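You operate a simulated robot arm through the tools that you are given. There is no shell and no other tool. Be economical: measure what you need, move in short steps, check, and stop when the job is done.

Carry out the task below with a simulated robot arm. There is one attempt and no reset: what you move stays moved.

JOB
Fetch the lamp from the top of the long table and stand it on top of the box there.

The check looks at the end state, three seconds after you hand in, the way a careful person would. Anything else that was tipped, shoved, dropped, spilled or broken makes it a failure.

ROBOT AND FRAMES
A 6-joint arm with a two-finger parallel gripper, fixed in place. Base frame: the origin is at the foot of the arm, x ahead of it, y to its left, z up; the work surface is at about z = 0. Readings come in m, rad, newtons and seconds.
With the tool pointing down near the work surface it reaches from about 0.18 to 0.46 m from the base axis. Its first joint turns from -1.222 to 1.222 rad. Payload 1.9 kg.
The tool frame sits at the grasp point between the pads (the TCP): z along the fingers, y along the line on which they close. The tips reach 0.023 m beyond it. The gripper opens to 0.094 m. The fingers are 0.038 m wide and 0.01 m thick; the gripper's body (0.054 by 0.096 m) begins 0.039 m behind the TCP.
Orientation is that of the tool frame in the base frame, as [roll, pitch, yaw] about the fixed x, y, z axes, in that order (R = Rz(yaw) Ry(pitch) Rx(roll)). With the fingers straight down and closing along the base's y, the tool's x points along the base's -x, its y along +y and its z along -z.

CONTROLS
- The arm moves only by the tool servo_tool. Its arguments are lists of equal length, an entry for each row: "travel": the shift along the tool's x, y, z in m, a list of three; "angular": the turn, a rotation vector about the tool's x, y, z in degrees, a list of three. In form: {"travel": [[x, y, z], ...], "angular": [[rx, ry, rz], ...]}. A call has 1 to 8 rows; each row shifts and turns the commanded pose from where the row before left it, along the tool's axes as they then stand. "claw" is the gripper command, from -1 (fully open) to 1 (shut), values between in proportion, set as the call begins (left out, the last holds). A row lasts 0.2 s, in which the tool goes at most 0.05 m and 0.15 rad; a call with a longer step from one row to the next is refused whole, and so is a gripper value outside its range. A pose out of reach is approached as far as the arm can. The call stops where the force on the tool passes 40 N (or 10 N more than at its start, if that is more) or the arm is blocked; 0.2 s more then pass. The fingers move at their own pace (about 0.108 m/s each) and stop on an object; they squeeze with about 21 N. The grip force told is the motor's: it shows also when the fingers shut on nothing. Time passes only in rows, and 0.2 s behind the last, so rows that do not move let the fingers close. It gives the time, the measured TCP pose, the force on the tool (base axes), the opening and the grip force at its end, in the units of the frame above (readings bear some noise), and new pictures: "pictures" is both (left out), scene, wrist or none.
- Cameras (640 x 400 px; columns grow to the right, rows downward): "scene" is fixed at [0.0549, 0.3052, 0.4482]; the picture's right is [-0.79, -0.61, 0.00], its down [-0.21, 0.27, -0.94] and it looks along [0.57, -0.75, -0.34] (base axes); focal length 277 px, centre (320, 200). "wrist" rides on the gripper at [0.087, 0.016, -0.074] in the tool frame; the picture's right is [-0.18, 0.98, 0.00], its down [-0.58, -0.11, -0.81] and it looks along [-0.79, -0.15, 0.59] (tool axes); focal length 243 px, centre (320, 200). There is no depth. A picture from a camera that has moved, and an enlarged one, comes with that camera's place and axes in the base frame and with its lens.
- inspect(camera, box): a new picture of the part [left, top, right, bottom] of that camera's present view, enlarged. It takes no simulated time.
- sign_off(): hands the job in; it is judged then, once.

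Go step by step. Nothing tells you positions but the pictures and the camera data: compare them with the known pose of the tool, close in by small moves and look again before you grip or let go. The budget is 90 turns and 200 pictures, counting those below and the enlarged ones. Unless the task says otherwise, let go and move clear before handing in, and close with one line.

The tools are called after "Call:" as name(argument=value, ...) on one line, values as JSON. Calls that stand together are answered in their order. servo_tool: Moves the arm, as the interface text tells. Its arguments: {"type":"object","properties":{"travel":{"type":"array","items":{"type":"array","items":{"type":"number"}}},"angular":{"type":"array","items":{"type":"array","items":{"type":"number"}}},"claw":{"type":"number"},"pictures":{"type":"string","enum":["both","scene","wrist","none"]}},"required":["travel","angular"]} The other tools are called the same way: inspect (camera, box) takes an enlarged picture of a part of a camera's view; sign_off () hands the job in.

At the start:

```text
t: 0.0
eef_pos: [0.3184, -0.0703, 0.325]
orientation: [-3.142, 0.001, 3.138]
force: [0.2, -1.2, -0.5]
finger_gap: 0.0943
grasp_force: 0.0
```

scene: 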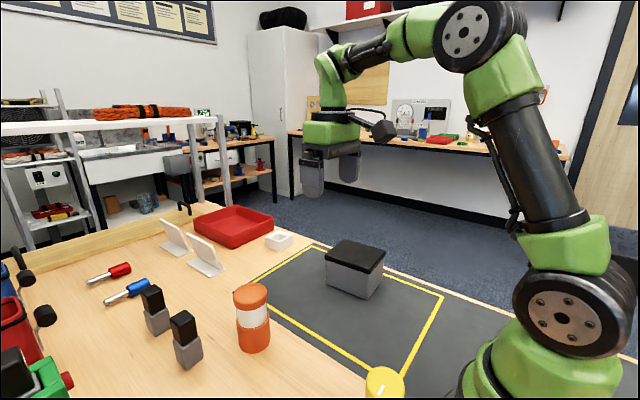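
wrist: 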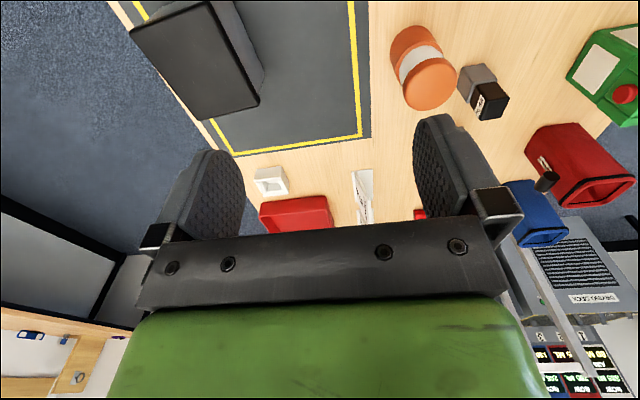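

I see an orange-and-white cylinder, a grey box with a black lid, and a yellow round object at the near edge. I'll enlarge the pictures to work out which one is the lamp.

Call:
inspect(camera="scene", box=[200, 220, 460, 400])

Call:
inspect(camera="scene", box=[0, 200, 290, 400])

Call:
inspect(camera="scene", box=[270, 80, 590, 220])

Call:
inspect(camera="scene", box=[0, 80, 280, 240])

```text
2.22 times, centred on (330, 310) of scene
camera zoom: at [0.0549, 0.3052, 0.4482], right [-0.79, -0.61, 0.0], down [-0.21, 0.27, -0.94], along [0.57, -0.75, -0.34], focal length 615 px, centre (298, -44)
```

zoom: 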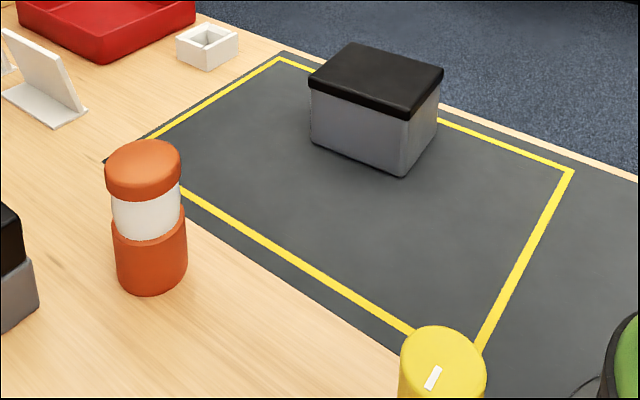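

```text
2.00 times, centred on (145, 300) of scene
camera zoom: at [0.0549, 0.3052, 0.4482], right [-0.79, -0.61, 0.0], down [-0.21, 0.27, -0.94], along [0.57, -0.75, -0.34], focal length 553 px, centre (670, 0)
```

zoom: 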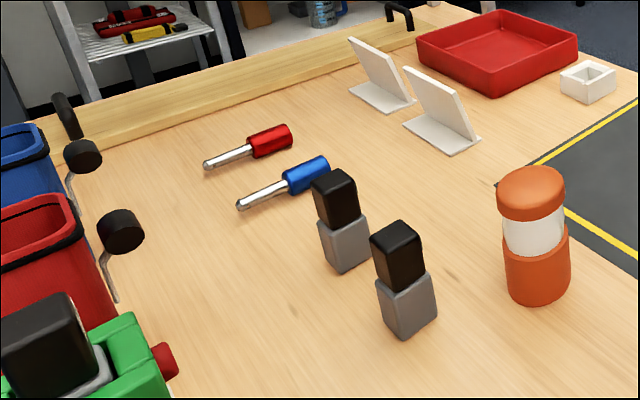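

```text
2.00 times, centred on (430, 150) of scene
camera zoom: at [0.0549, 0.3052, 0.4482], right [-0.79, -0.61, 0.0], down [-0.21, 0.27, -0.94], along [0.57, -0.75, -0.34], focal length 553 px, centre (100, 300)
```

zoom: 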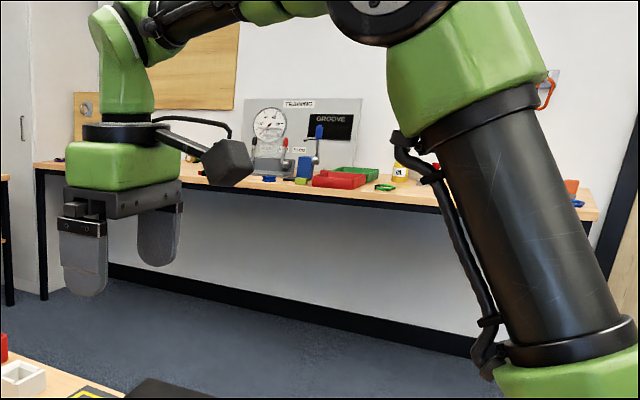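

```text
2.29 times, centred on (140, 160) of scene
camera zoom: at [0.0549, 0.3052, 0.4482], right [-0.79, -0.61, 0.0], down [-0.21, 0.27, -0.94], along [0.57, -0.75, -0.34], focal length 632 px, centre (731, 291)
```

zoom: 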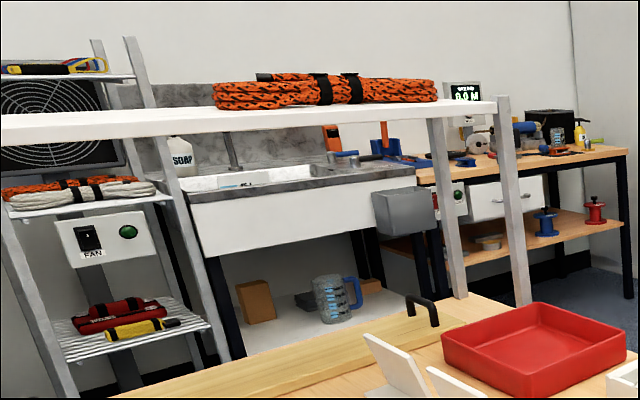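

The orange lantern with the white band is the lamp: about (0.405, 0.053), roughly 0.12 m tall and 0.063 m across. The box is the grey one with the black lid: about (0.353, -0.245), with its top near z = 0.072. I'll move above the lamp first, then look again.

Call:
servo_tool(travel=[[-0.022, 0.031, 0.02], [-0.022, 0.031, 0.02], [-0.022, 0.031, 0.02], [-0.021, 0.03, 0.025], [0, 0, 0]], angular=[[0, 0, 0], [0, 0, 0], [0, 0, 0], [0, 0, 0], [0, 0, 0]], claw=-1)

```text
t: 1.2
eef_pos: [0.4073, 0.0545, 0.2426]
orientation: [-3.141, 0.001, 3.139]
force: [0.0, 0.3, -1.1]
finger_gap: 0.0942
grasp_force: 0.0
camera wrist: at [0.3189, 0.0714, 0.3156], right [0.19, 0.98, 0.0], down [0.58, -0.11, 0.81], along [0.79, -0.15, -0.59], focal length 243 px, centre (320, 200)
```

scene: 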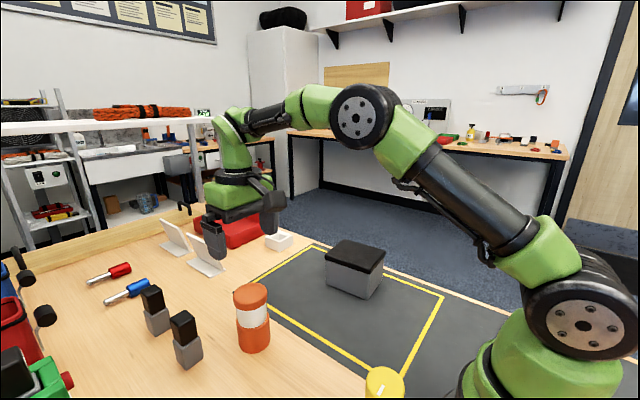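
wrist: 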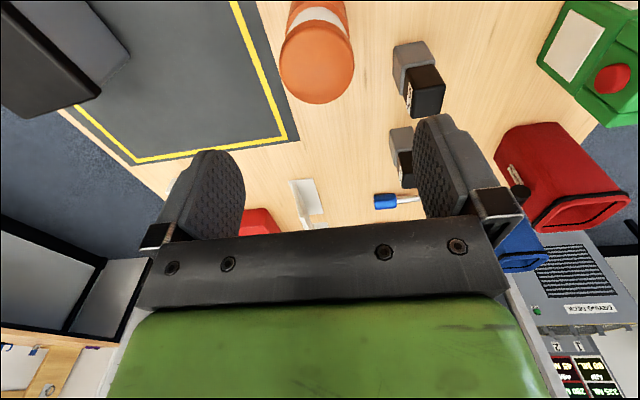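

The gripper is over the lamp. I'll enlarge both views to refine where the lamp's axis is.

Call:
inspect(camera="wrist", box=[240, 0, 400, 120])

Call:
inspect(camera="scene", box=[200, 270, 312, 360])

Call:
inspect(camera="scene", box=[300, 220, 412, 310])

```text
3.33 times, centred on (320, 60) of wrist
camera zoom: at [0.3189, 0.0714, 0.3156], right [0.19, 0.98, 0.0], down [0.58, -0.11, 0.81], along [0.79, -0.15, -0.59], focal length 809 px, centre (320, 667)
```

zoom: 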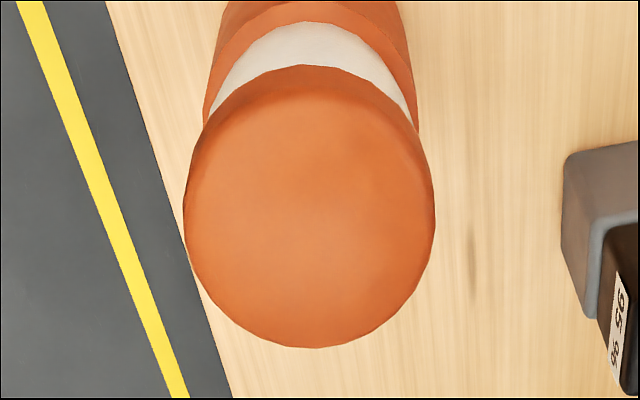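

```text
4.44 times, centred on (256, 315) of scene
camera zoom: at [0.0548, 0.3052, 0.4482], right [-0.79, -0.61, 0.0], down [-0.21, 0.27, -0.94], along [0.57, -0.75, -0.34], focal length 1230 px, centre (604, -311)
```

zoom: 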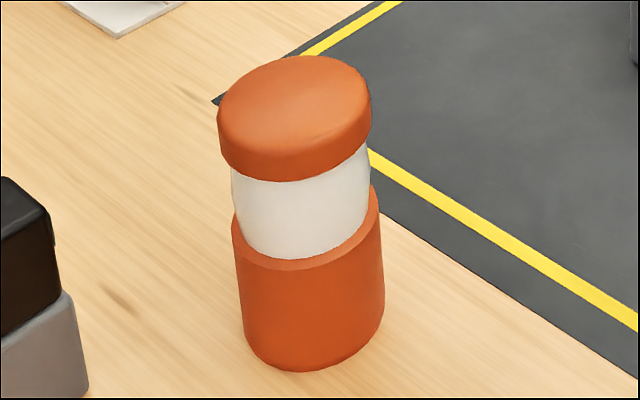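

```text
4.44 times, centred on (356, 265) of scene
camera zoom: at [0.0548, 0.3052, 0.4482], right [-0.79, -0.61, 0.0], down [-0.21, 0.27, -0.94], along [0.57, -0.75, -0.34], focal length 1230 px, centre (160, -89)
```

zoom: 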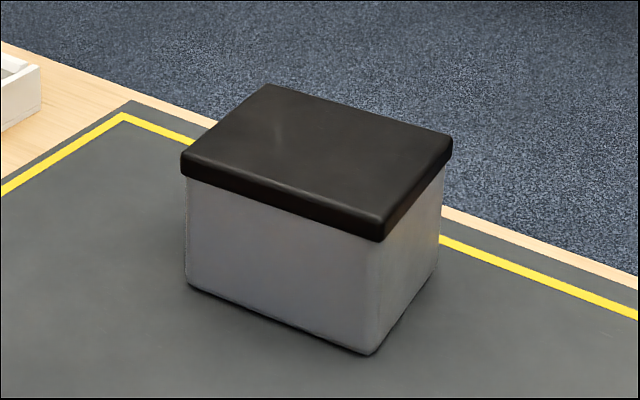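

The lamp axis comes out at about (0.406, 0.053), within 2 mm of the tool. I'll go down until the fingertips just straddle the cap, then check.

Call:
servo_tool(travel=[[0.001, -0.0015, 0.035], [0, 0, 0.035], [0, 0, 0.037], [0, 0, 0]], angular=[[0, 0, 0], [0, 0, 0], [0, 0, 0], [0, 0, 0]])

Call:
inspect(camera="scene", box=[160, 210, 320, 370])

```text
t: 2.2
eef_pos: [0.405, 0.0509, 0.1332]
orientation: [-3.141, -0.001, 3.137]
force: [-0.2, 0.2, -0.4]
finger_gap: 0.0939
grasp_force: 0.2
camera wrist: at [0.3164, 0.0678, 0.2085], right [0.19, 0.98, 0.0], down [0.58, -0.11, 0.81], along [0.79, -0.15, -0.59], focal length 243 px, centre (320, 200)
```

scene: 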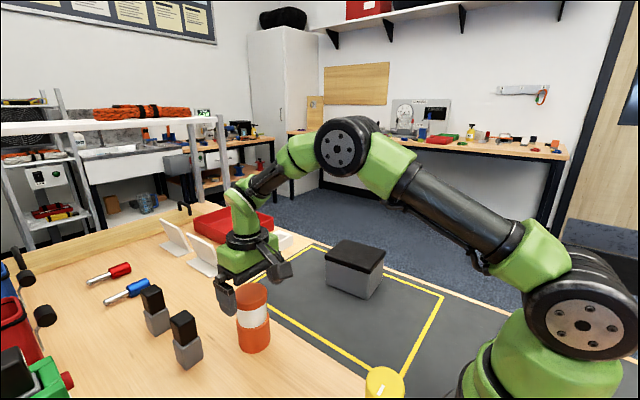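
wrist: 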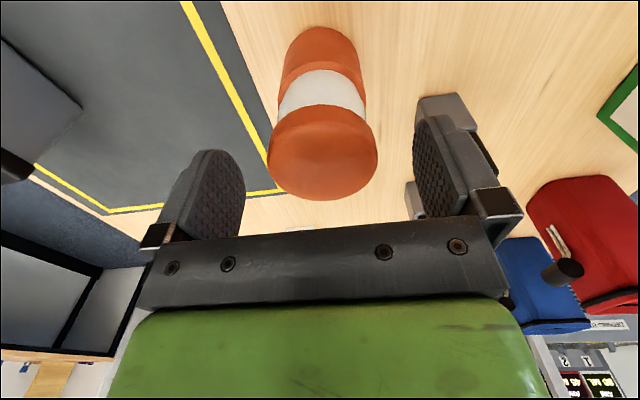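

```text
2.50 times, centred on (240, 290) of scene
camera zoom: at [0.0549, 0.3052, 0.4482], right [-0.79, -0.61, 0.0], down [-0.21, 0.27, -0.94], along [0.57, -0.75, -0.34], focal length 692 px, centre (520, -25)
```

zoom: 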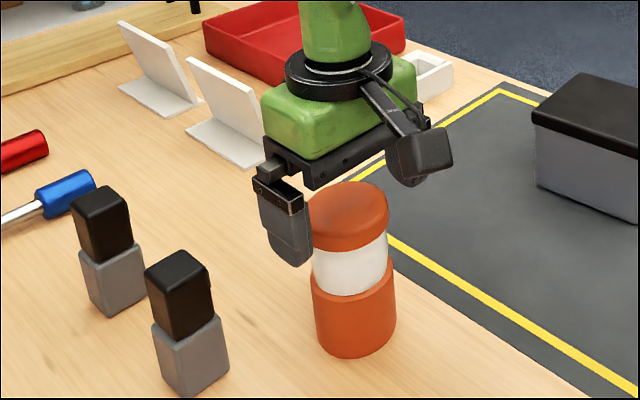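

The fingers straddle the cap with clearance on both sides. I'll go down to z ≈ 0.092 and close.

Call:
servo_tool(travel=[[0, 0.001, 0.02], [0, 0, 0.02], [0, 0, 0]], angular=[[0, 0, 0], [0, 0, 0], [0, 0, 0]], pictures="both")

Call:
inspect(camera="scene", box=[160, 210, 320, 370])

```text
t: 3.0
eef_pos: [0.4058, 0.0523, 0.0945]
orientation: [3.141, 0.001, 3.139]
force: [0.3, 0.3, 0.1]
finger_gap: 0.094
grasp_force: 0.0
camera wrist: at [0.3181, 0.0702, 0.1683], right [0.19, 0.98, 0.0], down [0.58, -0.11, 0.81], along [0.79, -0.15, -0.59], focal length 243 px, centre (320, 200)
```

scene: 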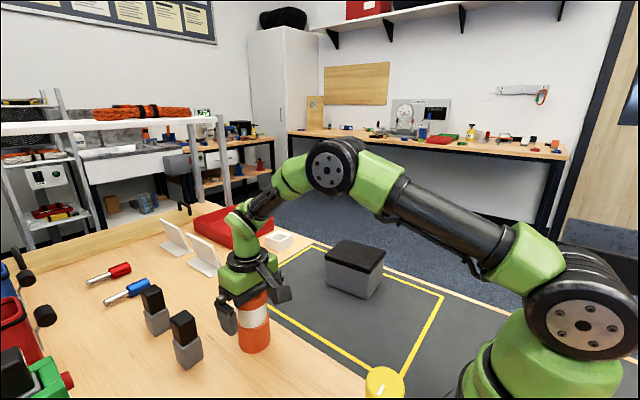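
wrist: 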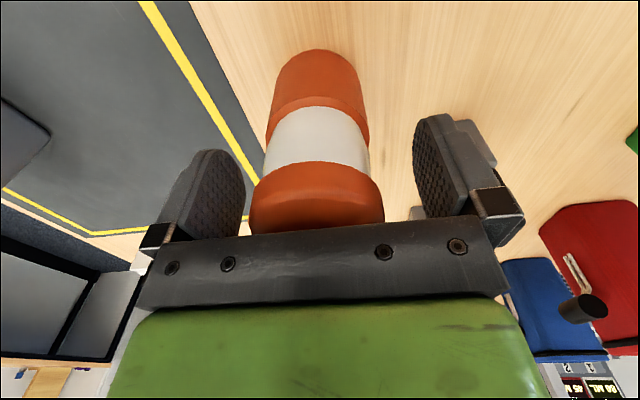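

```text
2.50 times, centred on (240, 290) of scene
camera zoom: at [0.0549, 0.3052, 0.4482], right [-0.79, -0.61, 0.0], down [-0.21, 0.27, -0.94], along [0.57, -0.75, -0.34], focal length 692 px, centre (520, -25)
```

zoom: 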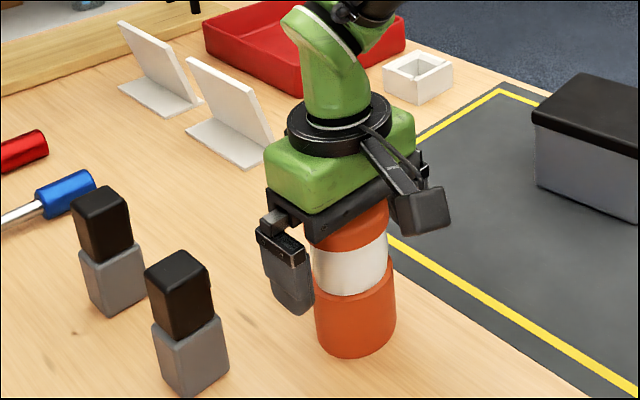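

The cap is between the pads and just below the gripper body. Closing now.

Call:
servo_tool(travel=[[0, 0, 0], [0, 0, 0], [0, 0, 0], [0, 0, 0]], angular=[[0, 0, 0], [0, 0, 0], [0, 0, 0], [0, 0, 0]], claw=1)

```text
t: 4.0
eef_pos: [0.4063, 0.0538, 0.0941]
orientation: [3.142, 0.001, 3.138]
force: [-0.1, -0.7, -0.8]
finger_gap: 0.0616
grasp_force: 21.2
camera wrist: at [0.3181, 0.0701, 0.1685], right [0.19, 0.98, 0.0], down [0.58, -0.11, 0.81], along [0.79, -0.15, -0.59], focal length 243 px, centre (320, 200)
```

scene: 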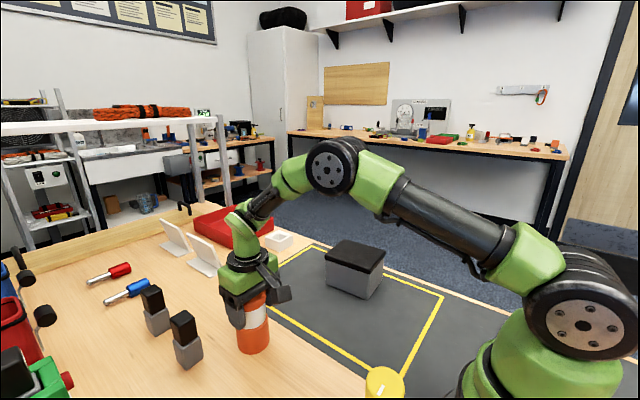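
wrist: 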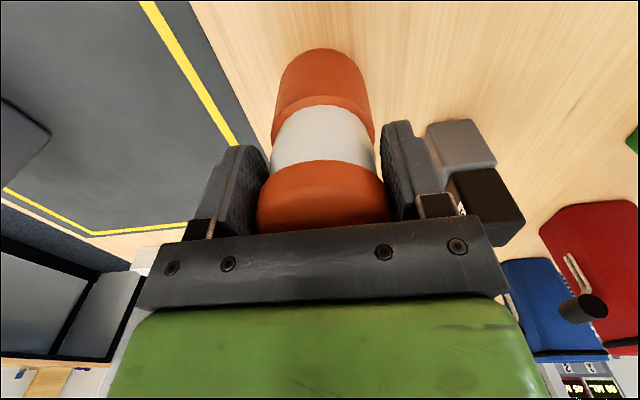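

The lamp is held with a gap of 0.062 m and 21 N. I'll lift it slowly, straight up.

Call:
servo_tool(travel=[[0, 0, -0.01], [0, 0, -0.03], [0, 0, -0.035], [0, 0, -0.035], [0, 0, -0.035], [0, 0, 0]], angular=[[0, 0, 0], [0, 0, 0], [0, 0, 0], [0, 0, 0], [0, 0, 0], [0, 0, 0]])

```text
t: 5.4
eef_pos: [0.4076, 0.0537, 0.2402]
orientation: [3.14, 0.001, 3.139]
force: [-0.5, 0.7, 0.5]
finger_gap: 0.0
grasp_force: 20.7
camera wrist: at [0.3194, 0.0707, 0.3143], right [0.19, 0.98, 0.0], down [0.58, -0.11, 0.81], along [0.79, -0.15, -0.59], focal length 243 px, centre (320, 200)
```

scene: 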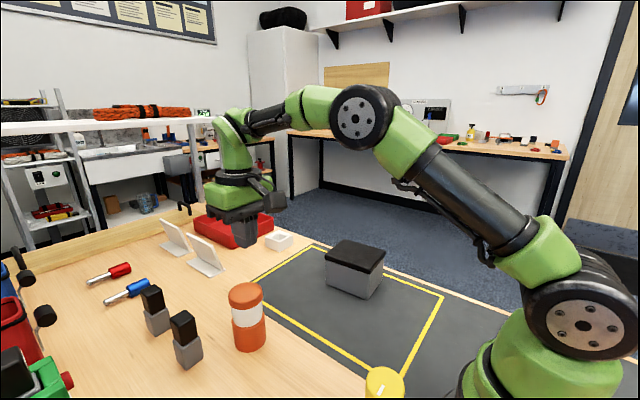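
wrist: 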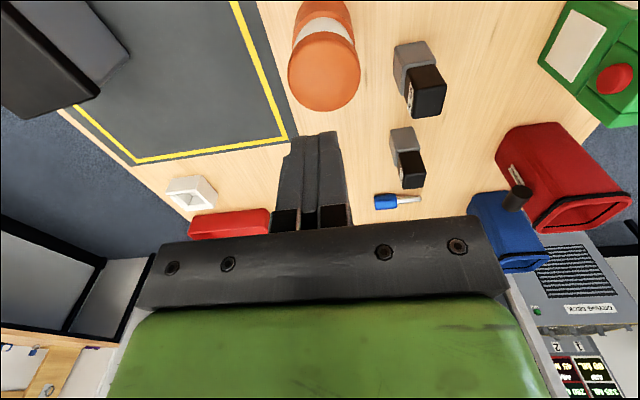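

The lamp slipped out of the grip but is still standing, shifted slightly. I'll open the gripper and measure where it is now.

Call:
servo_tool(travel=[[0, 0, 0], [0, 0, 0], [0, 0, 0]], angular=[[0, 0, 0], [0, 0, 0], [0, 0, 0]], claw=-1, pictures="none")

Call:
inspect(camera="wrist", box=[240, 0, 400, 120])

Call:
inspect(camera="scene", box=[200, 270, 312, 360])

```text
t: 6.2
eef_pos: [0.4071, 0.0535, 0.2387]
orientation: [3.141, 0.001, 3.139]
force: [-0.3, -0.6, -0.6]
finger_gap: 0.0939
grasp_force: 0.1
```

```text
3.33 times, centred on (320, 60) of wrist
camera zoom: at [0.3194, 0.0707, 0.3139], right [0.19, 0.98, 0.0], down [0.58, -0.11, 0.81], along [0.79, -0.15, -0.59], focal length 809 px, centre (320, 667)
```

zoom: 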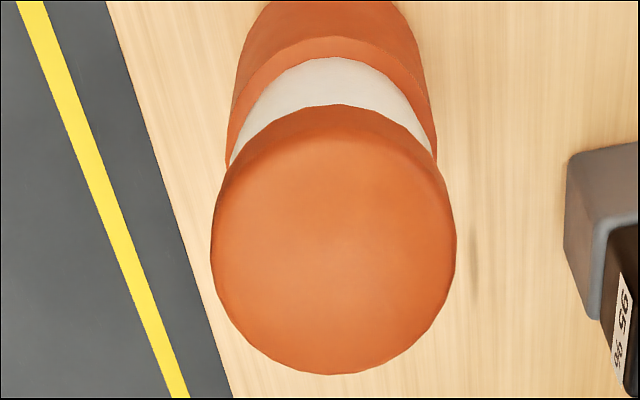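

```text
4.44 times, centred on (256, 315) of scene
camera zoom: at [0.0549, 0.3052, 0.4482], right [-0.79, -0.61, 0.0], down [-0.21, 0.27, -0.94], along [0.57, -0.75, -0.34], focal length 1230 px, centre (604, -311)
```

zoom: 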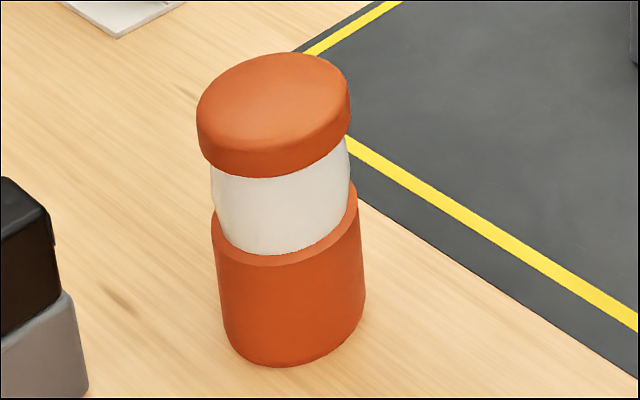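

The lamp is now at about (0.4145, 0.056). I'll re-centre, grip a little deeper, and lift in very small steps to see how it slips.

Call:
servo_tool(travel=[[-0.0073, 0.0022, 0.035], [0, 0, 0.04], [0, 0, 0.04], [0, 0, 0.02], [0, 0, 0.01], [0, 0, 0.007], [0, 0, 0]], angular=[[0, 0, 0], [0, 0, 0], [0, 0, 0], [0, 0, 0], [0, 0, 0], [0, 0, 0], [0, 0, 0]])

Call:
inspect(camera="scene", box=[190, 250, 310, 360])

```text
t: 7.8
eef_pos: [0.4135, 0.0546, 0.0865]
orientation: [3.14, 0.002, 3.138]
force: [0.4, -0.2, 0.0]
finger_gap: 0.0937
grasp_force: 0.1
camera wrist: at [0.3253, 0.0718, 0.1612], right [0.19, 0.98, 0.0], down [0.58, -0.11, 0.81], along [0.79, -0.15, -0.59], focal length 243 px, centre (320, 200)
```

scene: 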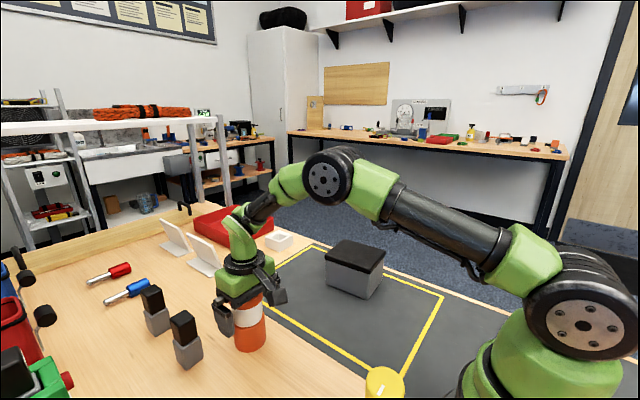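
wrist: 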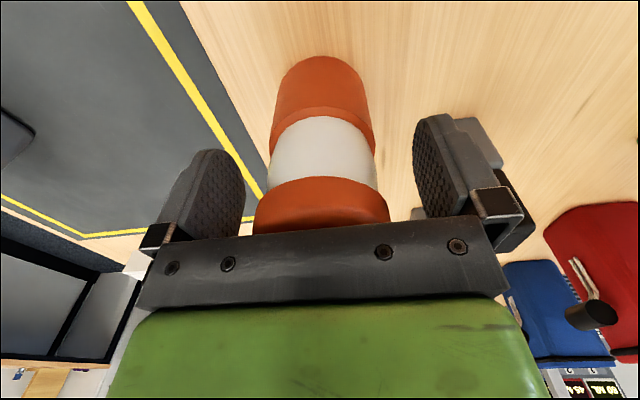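

```text
3.64 times, centred on (250, 305) of scene
camera zoom: at [0.0549, 0.3052, 0.4482], right [-0.79, -0.61, 0.0], down [-0.21, 0.27, -0.94], along [0.57, -0.75, -0.34], focal length 1006 px, centre (574, -182)
```

zoom: 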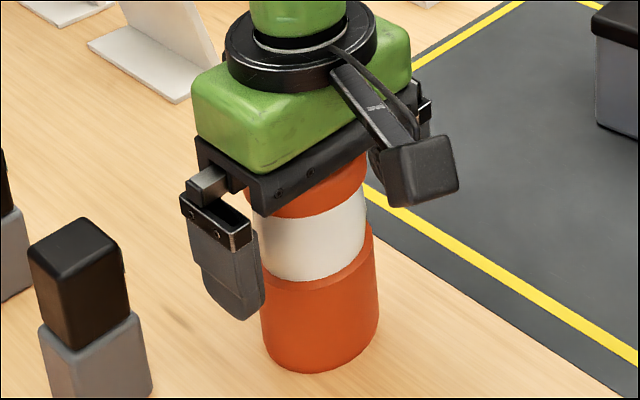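

The pads now cover the cap and the band. I'll close, hold, and then lift only a few millimetres.

Call:
servo_tool(travel=[[0, 0, 0], [0, 0, 0], [0, 0, 0], [0, 0, 0], [0, 0, 0]], angular=[[0, 0, 0], [0, 0, 0], [0, 0, 0], [0, 0, 0], [0, 0, 0]], claw=1, pictures="none")

Call:
servo_tool(travel=[[0, 0, -0.002], [0, 0, -0.002], [0, 0, -0.002], [0, 0, -0.002], [0, 0, 0]], angular=[[0, 0, 0], [0, 0, 0], [0, 0, 0], [0, 0, 0], [0, 0, 0]])

Call:
inspect(camera="scene", box=[190, 250, 310, 360])

```text
t: 9.0
eef_pos: [0.4125, 0.0546, 0.0868]
orientation: [3.142, 0.0, 3.139]
force: [-1.2, -0.8, -0.5]
finger_gap: 0.0608
grasp_force: 21.4
```

```text
t: 10.2
eef_pos: [0.4117, 0.0553, 0.0954]
orientation: [3.141, 0.001, 3.138]
force: [-1.0, -0.1, -3.1]
finger_gap: 0.0609
grasp_force: 20.8
camera wrist: at [0.3251, 0.0718, 0.169], right [0.19, 0.98, 0.0], down [0.58, -0.11, 0.81], along [0.79, -0.15, -0.59], focal length 243 px, centre (320, 200)
```

scene: 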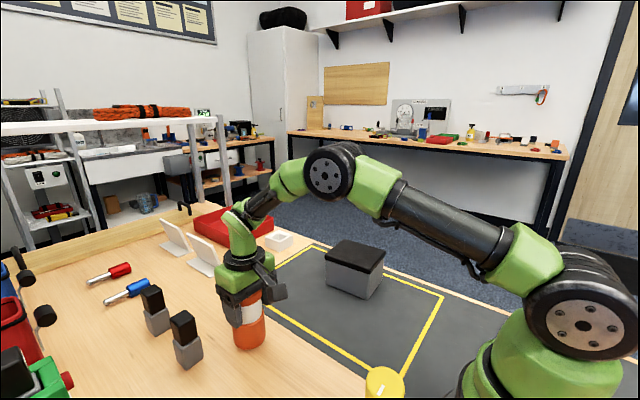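
wrist: 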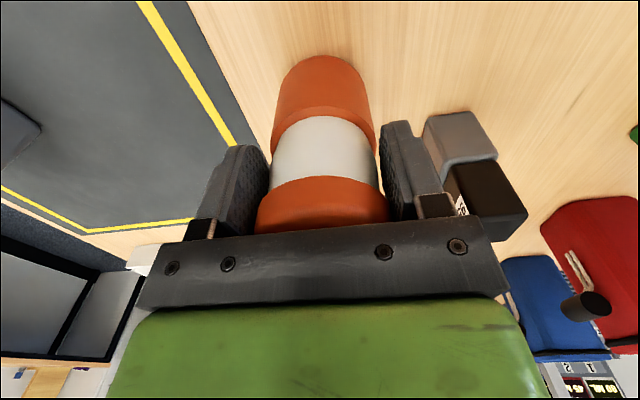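

```text
3.64 times, centred on (250, 305) of scene
camera zoom: at [0.0549, 0.3052, 0.4482], right [-0.79, -0.61, 0.0], down [-0.21, 0.27, -0.94], along [0.57, -0.75, -0.34], focal length 1006 px, centre (574, -182)
```

zoom: 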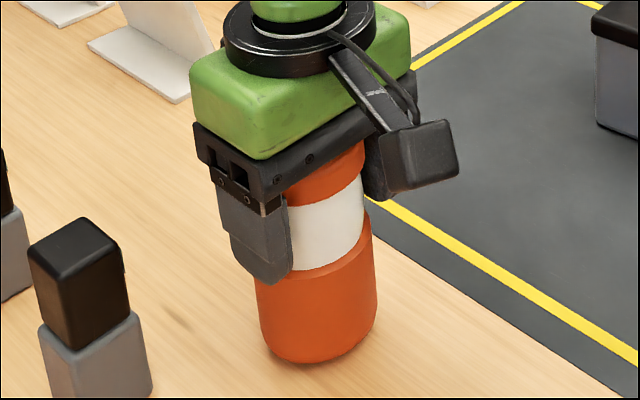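

The lamp is coming up with the gripper, with a load of about 3 N. I'll wait without moving to see whether it creeps.

Call:
servo_tool(travel=[[0, 0, 0], [0, 0, 0], [0, 0, 0], [0, 0, 0], [0, 0, 0], [0, 0, 0]], angular=[[0, 0, 0], [0, 0, 0], [0, 0, 0], [0, 0, 0], [0, 0, 0], [0, 0, 0]], pictures="wrist")

Call:
inspect(camera="scene", box=[190, 250, 310, 360])

```text
t: 11.6
eef_pos: [0.4122, 0.0553, 0.0941]
orientation: [-3.14, -0.001, 3.139]
force: [-0.4, 0.2, -3.2]
finger_gap: 0.061
grasp_force: 20.6
camera wrist: at [0.325, 0.0718, 0.1689], right [0.19, 0.98, 0.0], down [0.58, -0.11, 0.81], along [0.79, -0.15, -0.59], focal length 243 px, centre (320, 200)
```

wrist: 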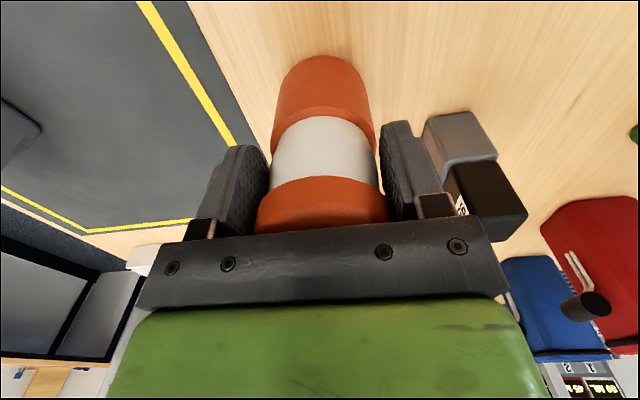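

```text
3.64 times, centred on (250, 305) of scene
camera zoom: at [0.0549, 0.3052, 0.4482], right [-0.79, -0.61, 0.0], down [-0.21, 0.27, -0.94], along [0.57, -0.75, -0.34], focal length 1006 px, centre (574, -182)
```

zoom: 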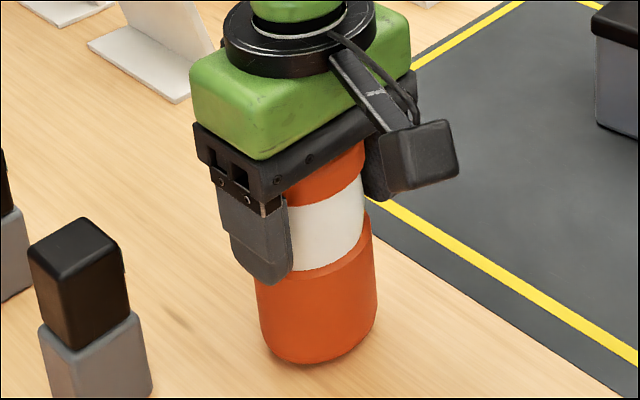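

The hold is stable. I'll lift slowly, checking after each stage.

Call:
servo_tool(travel=[[0, 0, -0.003], [0, 0, -0.005], [0, 0, -0.005], [0, 0, -0.005], [0, 0, -0.005], [0, 0, -0.005], [0, 0, -0.003], [0, 0, 0]], angular=[[0, 0, 0], [0, 0, 0], [0, 0, 0], [0, 0, 0], [0, 0, 0], [0, 0, 0], [0, 0, 0], [0, 0, 0]])

Call:
inspect(camera="scene", box=[190, 250, 310, 360])

```text
t: 13.4
eef_pos: [0.4105, 0.054, 0.1261]
orientation: [3.141, 0.0, 3.138]
force: [-0.3, 0.4, -3.6]
finger_gap: 0.0604
grasp_force: 20.8
camera wrist: at [0.3242, 0.0703, 0.2008], right [0.19, 0.98, 0.0], down [0.58, -0.11, 0.81], along [0.79, -0.15, -0.59], focal length 243 px, centre (320, 200)
```

scene: 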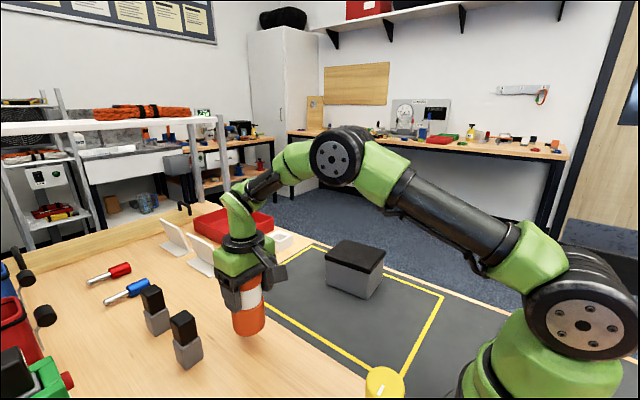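
wrist: 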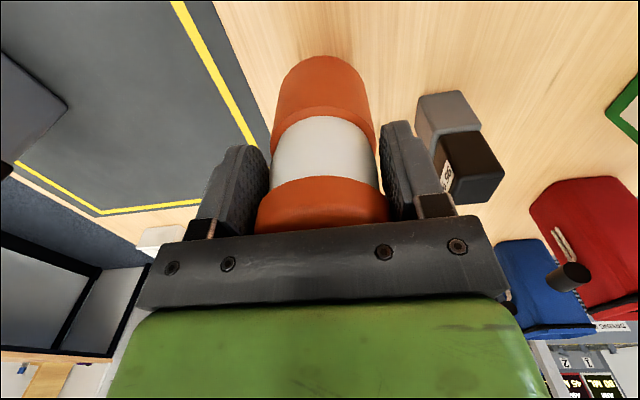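

```text
3.64 times, centred on (250, 305) of scene
camera zoom: at [0.0549, 0.3052, 0.4482], right [-0.79, -0.61, 0.0], down [-0.21, 0.27, -0.94], along [0.57, -0.75, -0.34], focal length 1006 px, centre (574, -182)
```

zoom: 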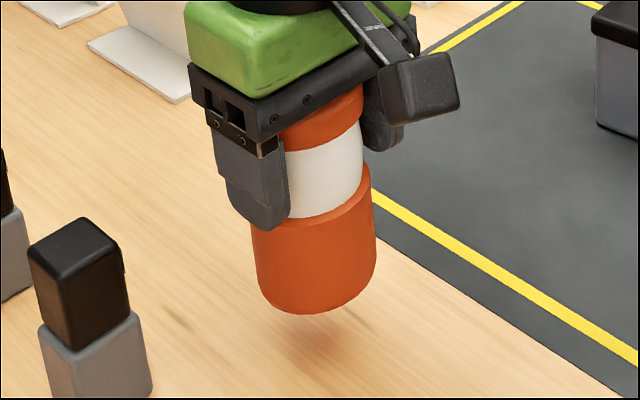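

It's airborne and steady. I'll go on up to about z = 0.2 with gentle ramps.

Call:
servo_tool(travel=[[0, 0, -0.005], [0, 0, -0.01], [0, 0, -0.012], [0, 0, -0.015], [0, 0, -0.015], [0, 0, -0.012], [0, 0, -0.007], [0, 0, -0.002]], angular=[[0, 0, 0], [0, 0, 0], [0, 0, 0], [0, 0, 0], [0, 0, 0], [0, 0, 0], [0, 0, 0], [0, 0, 0]])

```text
t: 15.2
eef_pos: [0.4125, 0.0548, 0.2039]
orientation: [-3.141, 0.001, 3.137]
force: [0.2, 0.5, -3.5]
finger_gap: 0.0608
grasp_force: 21.5
camera wrist: at [0.3242, 0.0713, 0.2775], right [0.19, 0.98, 0.0], down [0.58, -0.11, 0.81], along [0.79, -0.15, -0.59], focal length 243 px, centre (320, 200)
```

scene: 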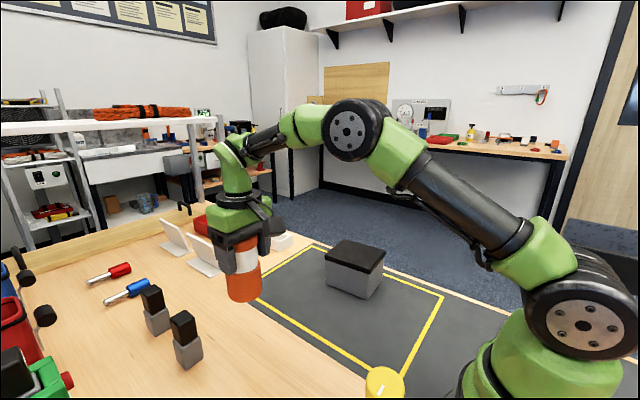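
wrist: 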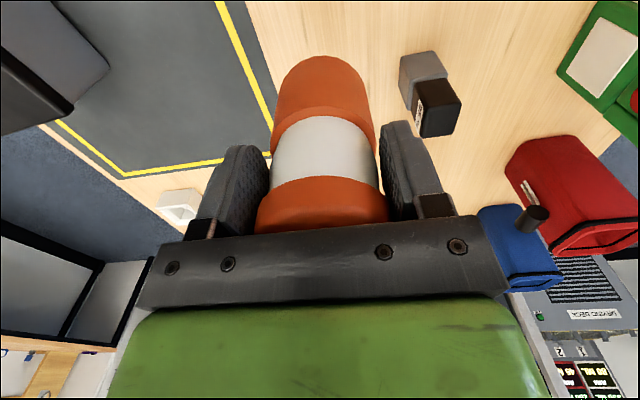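

Still firm. Now I'll carry it sideways toward the box, smoothly, stopping partway to look.

Call:
servo_tool(travel=[[0.002, -0.01, 0], [0.003, -0.018, 0], [0.004, -0.024, 0], [0.004, -0.024, 0], [0.004, -0.024, 0], [0.004, -0.024, 0], [0.003, -0.018, 0], [0.002, -0.01, 0]], angular=[[0, 0, 0], [0, 0, 0], [0, 0, 0], [0, 0, 0], [0, 0, 0], [0, 0, 0], [0, 0, 0], [0, 0, 0]])

```text
t: 17.0
eef_pos: [0.387, -0.0956, 0.2035]
orientation: [-3.141, 0.0, 3.139]
force: [-0.1, -0.1, -3.2]
finger_gap: 0.0604
grasp_force: 20.6
camera wrist: at [0.299, -0.079, 0.2779], right [0.19, 0.98, 0.0], down [0.58, -0.11, 0.81], along [0.79, -0.15, -0.59], focal length 243 px, centre (320, 200)
```

scene: 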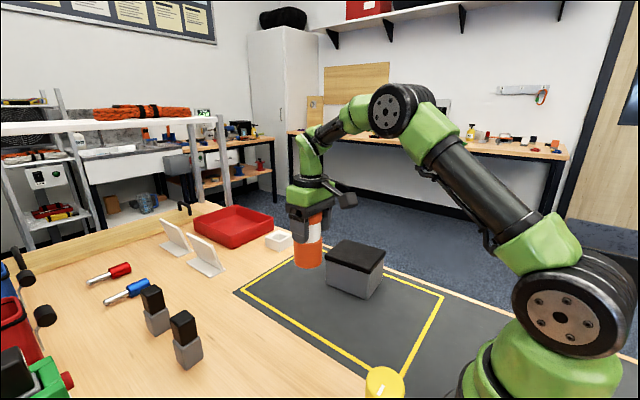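
wrist: 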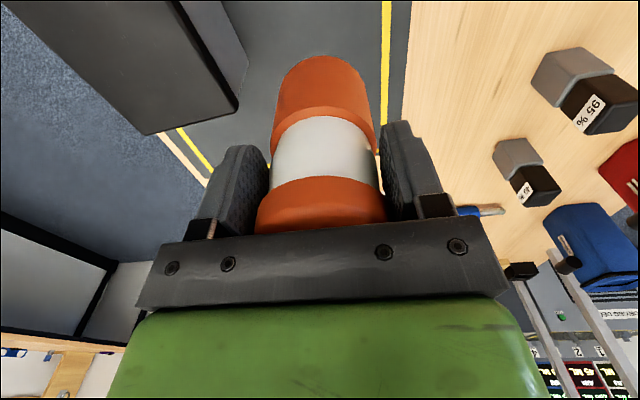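

The load is steady. I'll go on to just short of the box and measure the lid from there.

Call:
servo_tool(travel=[[0.002, -0.01, 0], [0.003, -0.018, 0], [0.004, -0.024, 0], [0.004, -0.024, 0], [0.004, -0.024, 0], [0.004, -0.02, 0], [0.002, -0.014, 0], [0.001, -0.008, 0]], angular=[[0, 0, 0], [0, 0, 0], [0, 0, 0], [0, 0, 0], [0, 0, 0], [0, 0, 0], [0, 0, 0], [0, 0, 0]])

Call:
inspect(camera="scene", box=[280, 160, 420, 310])

```text
t: 18.8
eef_pos: [0.3611, -0.2392, 0.2039]
orientation: [-3.141, 0.0, 3.138]
force: [0.5, -0.1, -2.9]
finger_gap: 0.0607
grasp_force: 20.8
camera wrist: at [0.2736, -0.2217, 0.2782], right [0.19, 0.98, 0.0], down [0.58, -0.11, 0.81], along [0.79, -0.15, -0.59], focal length 243 px, centre (320, 200)
```

scene: 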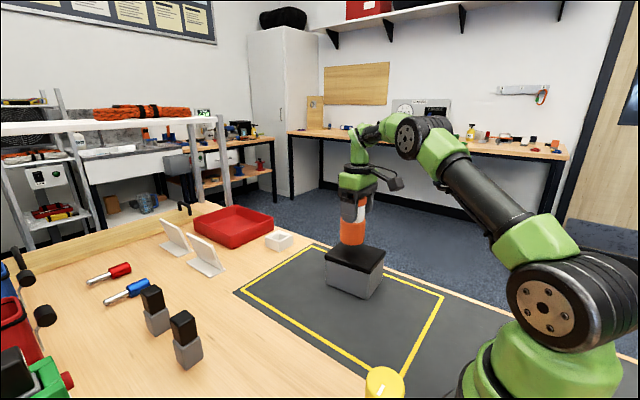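
wrist: 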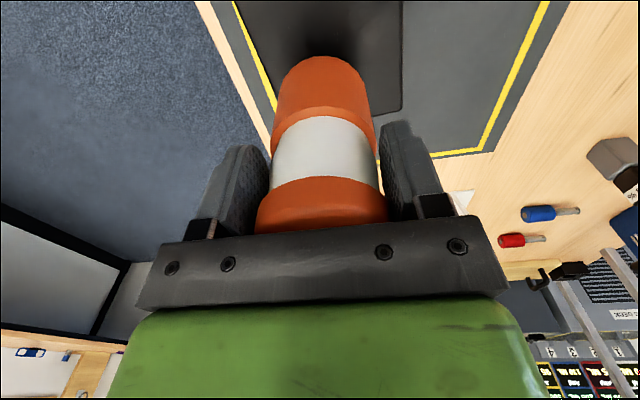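

```text
2.67 times, centred on (350, 235) of scene
camera zoom: at [0.0549, 0.3052, 0.4482], right [-0.79, -0.61, 0.0], down [-0.21, 0.27, -0.94], along [0.57, -0.75, -0.34], focal length 738 px, centre (240, 107)
```

zoom: 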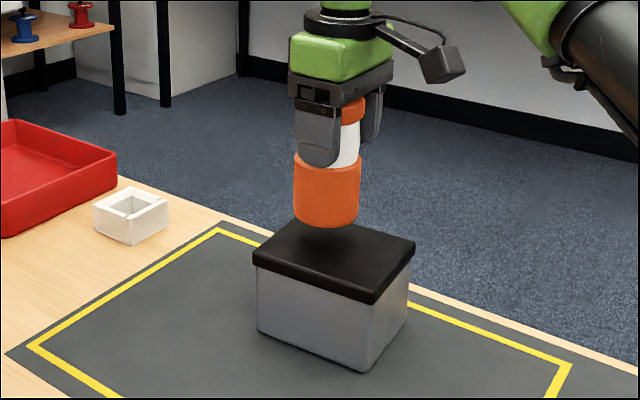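

In the scene view the lamp's landing point coincides with the lid's centre. I'll check that against the wrist view.

Call:
inspect(camera="wrist", box=[200, 0, 440, 150])

Call:
inspect(camera="scene", box=[310, 220, 400, 305])

```text
2.67 times, centred on (320, 75) of wrist
camera zoom: at [0.2736, -0.2217, 0.2782], right [0.19, 0.98, 0.0], down [0.58, -0.11, 0.81], along [0.79, -0.15, -0.59], focal length 647 px, centre (320, 533)
```

zoom: 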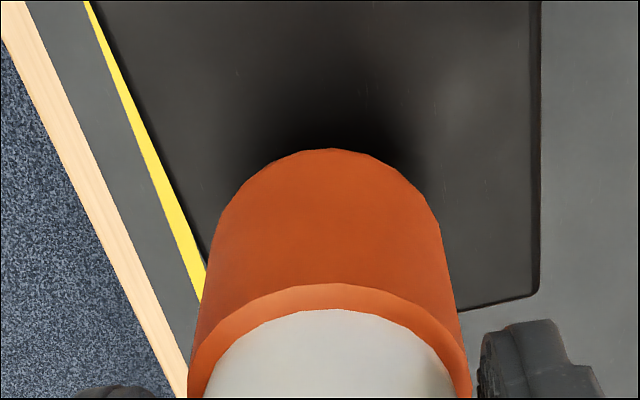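

```text
4.71 times, centred on (355, 262) of scene
camera zoom: at [0.0549, 0.3052, 0.4482], right [-0.79, -0.61, 0.0], down [-0.21, 0.27, -0.94], along [0.57, -0.75, -0.34], focal length 1302 px, centre (155, -94)
```

zoom: 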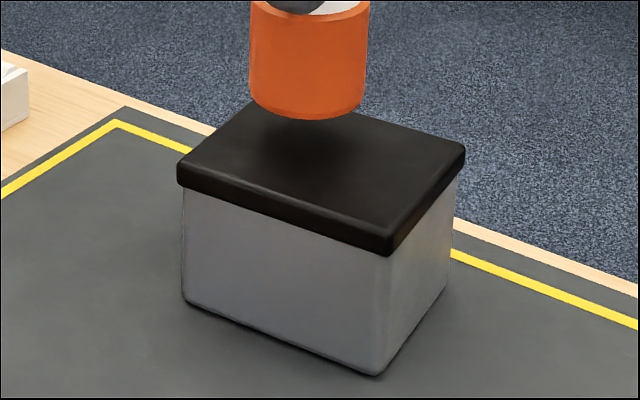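

Using both cameras together puts the lid top at z ≈ 0.09 and its centre near (0.349, -0.230). I'll shift over that point and come down most of the way.

Call:
servo_tool(travel=[[0.003, 0.002, 0], [0.006, 0.005, 0], [0.003, 0.002, 0.003], [0, 0, 0.005], [0, 0, 0.005], [0, 0, 0.003], [0, 0, 0]], angular=[[0, 0, 0], [0, 0, 0], [0, 0, 0], [0, 0, 0], [0, 0, 0], [0, 0, 0], [0, 0, 0]], pictures="scene")

Call:
inspect(camera="scene", box=[310, 190, 400, 305])

Call:
inspect(camera="wrist", box=[200, 0, 440, 150])

```text
t: 20.4
eef_pos: [0.3481, -0.2303, 0.1868]
orientation: [3.141, 0.0, 3.138]
force: [-0.3, 0.7, -3.2]
finger_gap: 0.0608
grasp_force: 21.5
```

scene: 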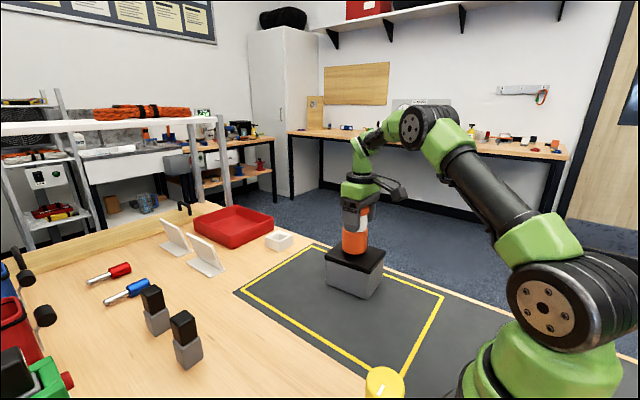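

```text
3.48 times, centred on (355, 248) of scene
camera zoom: at [0.0549, 0.3052, 0.4482], right [-0.79, -0.61, 0.0], down [-0.21, 0.27, -0.94], along [0.57, -0.75, -0.34], focal length 962 px, centre (198, 35)
```

zoom: 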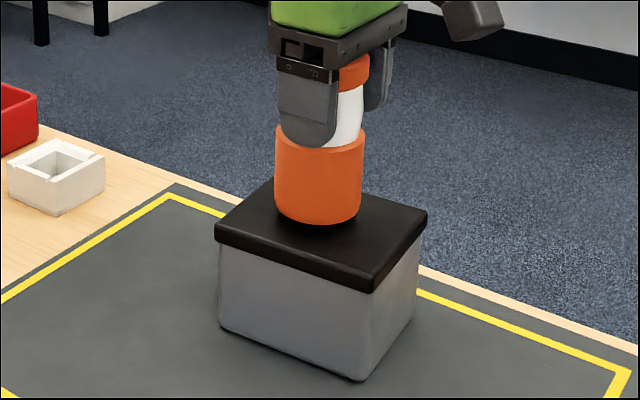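

```text
2.67 times, centred on (320, 75) of wrist
camera zoom: at [0.2613, -0.2127, 0.2611], right [0.19, 0.98, 0.0], down [0.58, -0.11, 0.81], along [0.79, -0.15, -0.59], focal length 647 px, centre (320, 533)
```

zoom: 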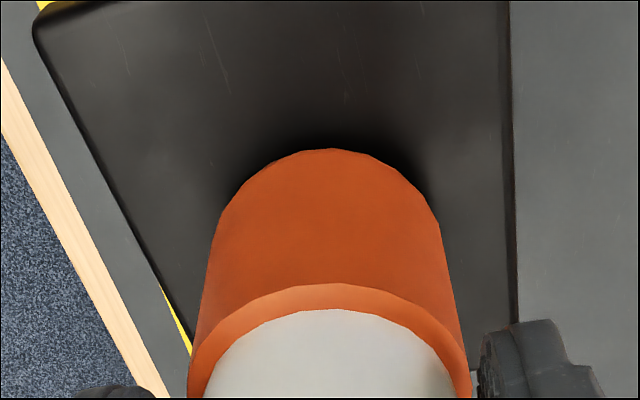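

The lamp is centred, with its shadow closing in on the base. I'll come down in 1–2 mm steps and watch the force.

Call:
servo_tool(travel=[[0, 0, 0.002], [0, 0, 0.002], [0, 0, 0.001], [0, 0, 0.001], [0, 0, 0]], angular=[[0, 0, 0], [0, 0, 0], [0, 0, 0], [0, 0, 0], [0, 0, 0]], pictures="none")

Call:
inspect(camera="scene", box=[310, 190, 400, 305])

```text
t: 21.6
eef_pos: [0.3492, -0.2306, 0.1817]
orientation: [-3.141, 0.0, 3.138]
force: [0.0, 0.2, -3.1]
finger_gap: 0.061
grasp_force: 21.3
```

```text
3.48 times, centred on (355, 248) of scene
camera zoom: at [0.0549, 0.3052, 0.4482], right [-0.79, -0.61, 0.0], down [-0.21, 0.27, -0.94], along [0.57, -0.75, -0.34], focal length 962 px, centre (198, 35)
```

zoom: 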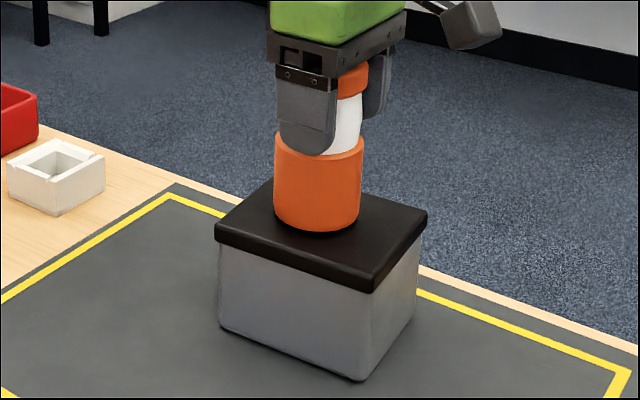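

There's no contact yet, with the load still about 3 N. Continuing in 1 mm steps.

Call:
servo_tool(travel=[[0, 0, 0.001], [0, 0, 0.001], [0, 0, 0]], angular=[[0, 0, 0], [0, 0, 0], [0, 0, 0]], pictures="none")

Call:
servo_tool(travel=[[0, 0, 0.001], [0, 0, 0.001], [0, 0, 0]], angular=[[0, 0, 0], [0, 0, 0], [0, 0, 0]], pictures="none")

Call:
inspect(camera="scene", box=[310, 190, 400, 305])

```text
t: 22.4
eef_pos: [0.3498, -0.2297, 0.1793]
orientation: [-3.142, 0.002, 3.137]
force: [-0.7, -0.4, -3.4]
finger_gap: 0.0605
grasp_force: 21.3
```

```text
t: 23.2
eef_pos: [0.3501, -0.2301, 0.1774]
orientation: [-3.141, 0.001, 3.139]
force: [-0.3, 0.3, -2.9]
finger_gap: 0.0607
grasp_force: 20.9
```

```text
3.48 times, centred on (355, 248) of scene
camera zoom: at [0.0549, 0.3052, 0.4482], right [-0.79, -0.61, 0.0], down [-0.21, 0.27, -0.94], along [0.57, -0.75, -0.34], focal length 962 px, centre (198, 35)
```

zoom: 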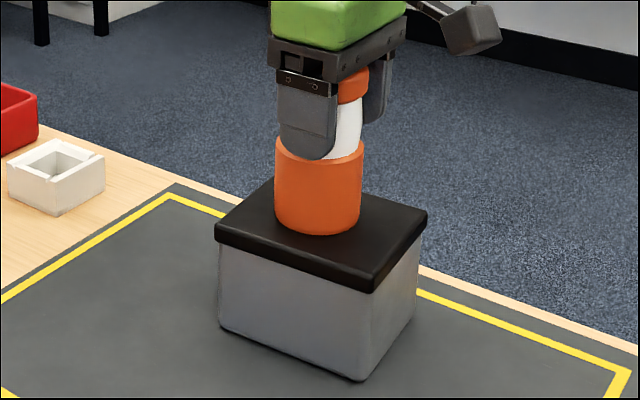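

Very close now. Stepping down 1 mm at a time until the load changes.

Call:
servo_tool(travel=[[0, 0, 0.001], [0, 0, 0]], angular=[[0, 0, 0], [0, 0, 0]], pictures="none")

Call:
servo_tool(travel=[[0, 0, 0.001], [0, 0, 0]], angular=[[0, 0, 0], [0, 0, 0]], pictures="none")

```text
t: 23.8
eef_pos: [0.3497, -0.2296, 0.1774]
orientation: [-3.141, -0.001, 3.139]
force: [0.1, -0.9, -1.0]
finger_gap: 0.0606
grasp_force: 21.1
```

```text
t: 24.4
eef_pos: [0.3492, -0.2314, 0.1774]
orientation: [-3.141, 0.004, 3.137]
force: [-3.4, 2.0, 12.1]
finger_gap: 0.0607
grasp_force: 20.8
```

Contact: the load has reversed to a 12 N push. I'll back off 0.8 mm to relieve it and then check.

Call:
servo_tool(travel=[[0, 0, -0.0008], [0, 0, 0]], angular=[[0, 0, 0], [0, 0, 0]])

Call:
inspect(camera="scene", box=[310, 190, 400, 305])

```text
t: 25.0
eef_pos: [0.3498, -0.2309, 0.1775]
orientation: [3.141, 0.001, 3.137]
force: [-0.8, -0.1, 8.7]
finger_gap: 0.0606
grasp_force: 21.0
camera wrist: at [0.2622, -0.2134, 0.2512], right [0.19, 0.98, 0.0], down [0.58, -0.11, 0.81], along [0.79, -0.15, -0.59], focal length 243 px, centre (320, 200)
```

scene: 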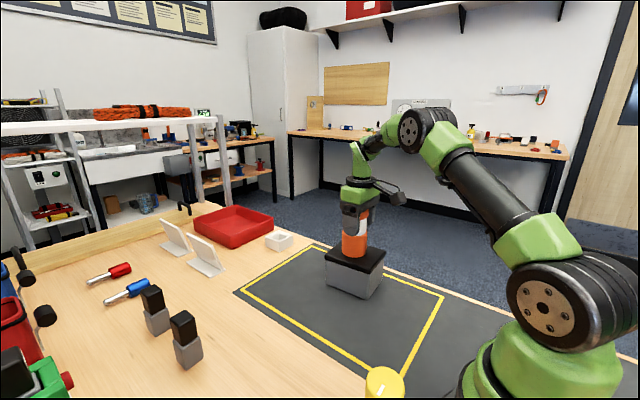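
wrist: 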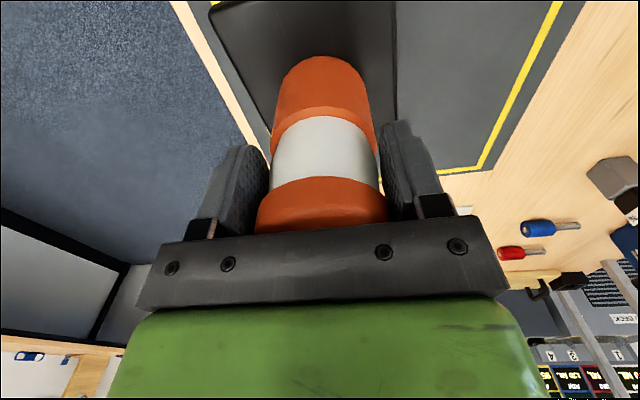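

```text
3.48 times, centred on (355, 248) of scene
camera zoom: at [0.0548, 0.3052, 0.4482], right [-0.79, -0.61, 0.0], down [-0.21, 0.27, -0.94], along [0.57, -0.75, -0.34], focal length 962 px, centre (198, 35)
```

zoom: 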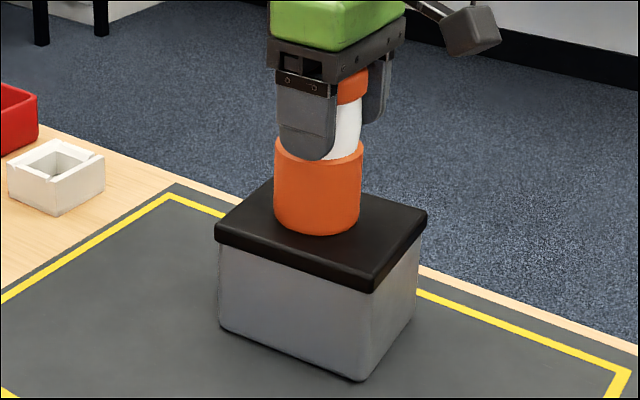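

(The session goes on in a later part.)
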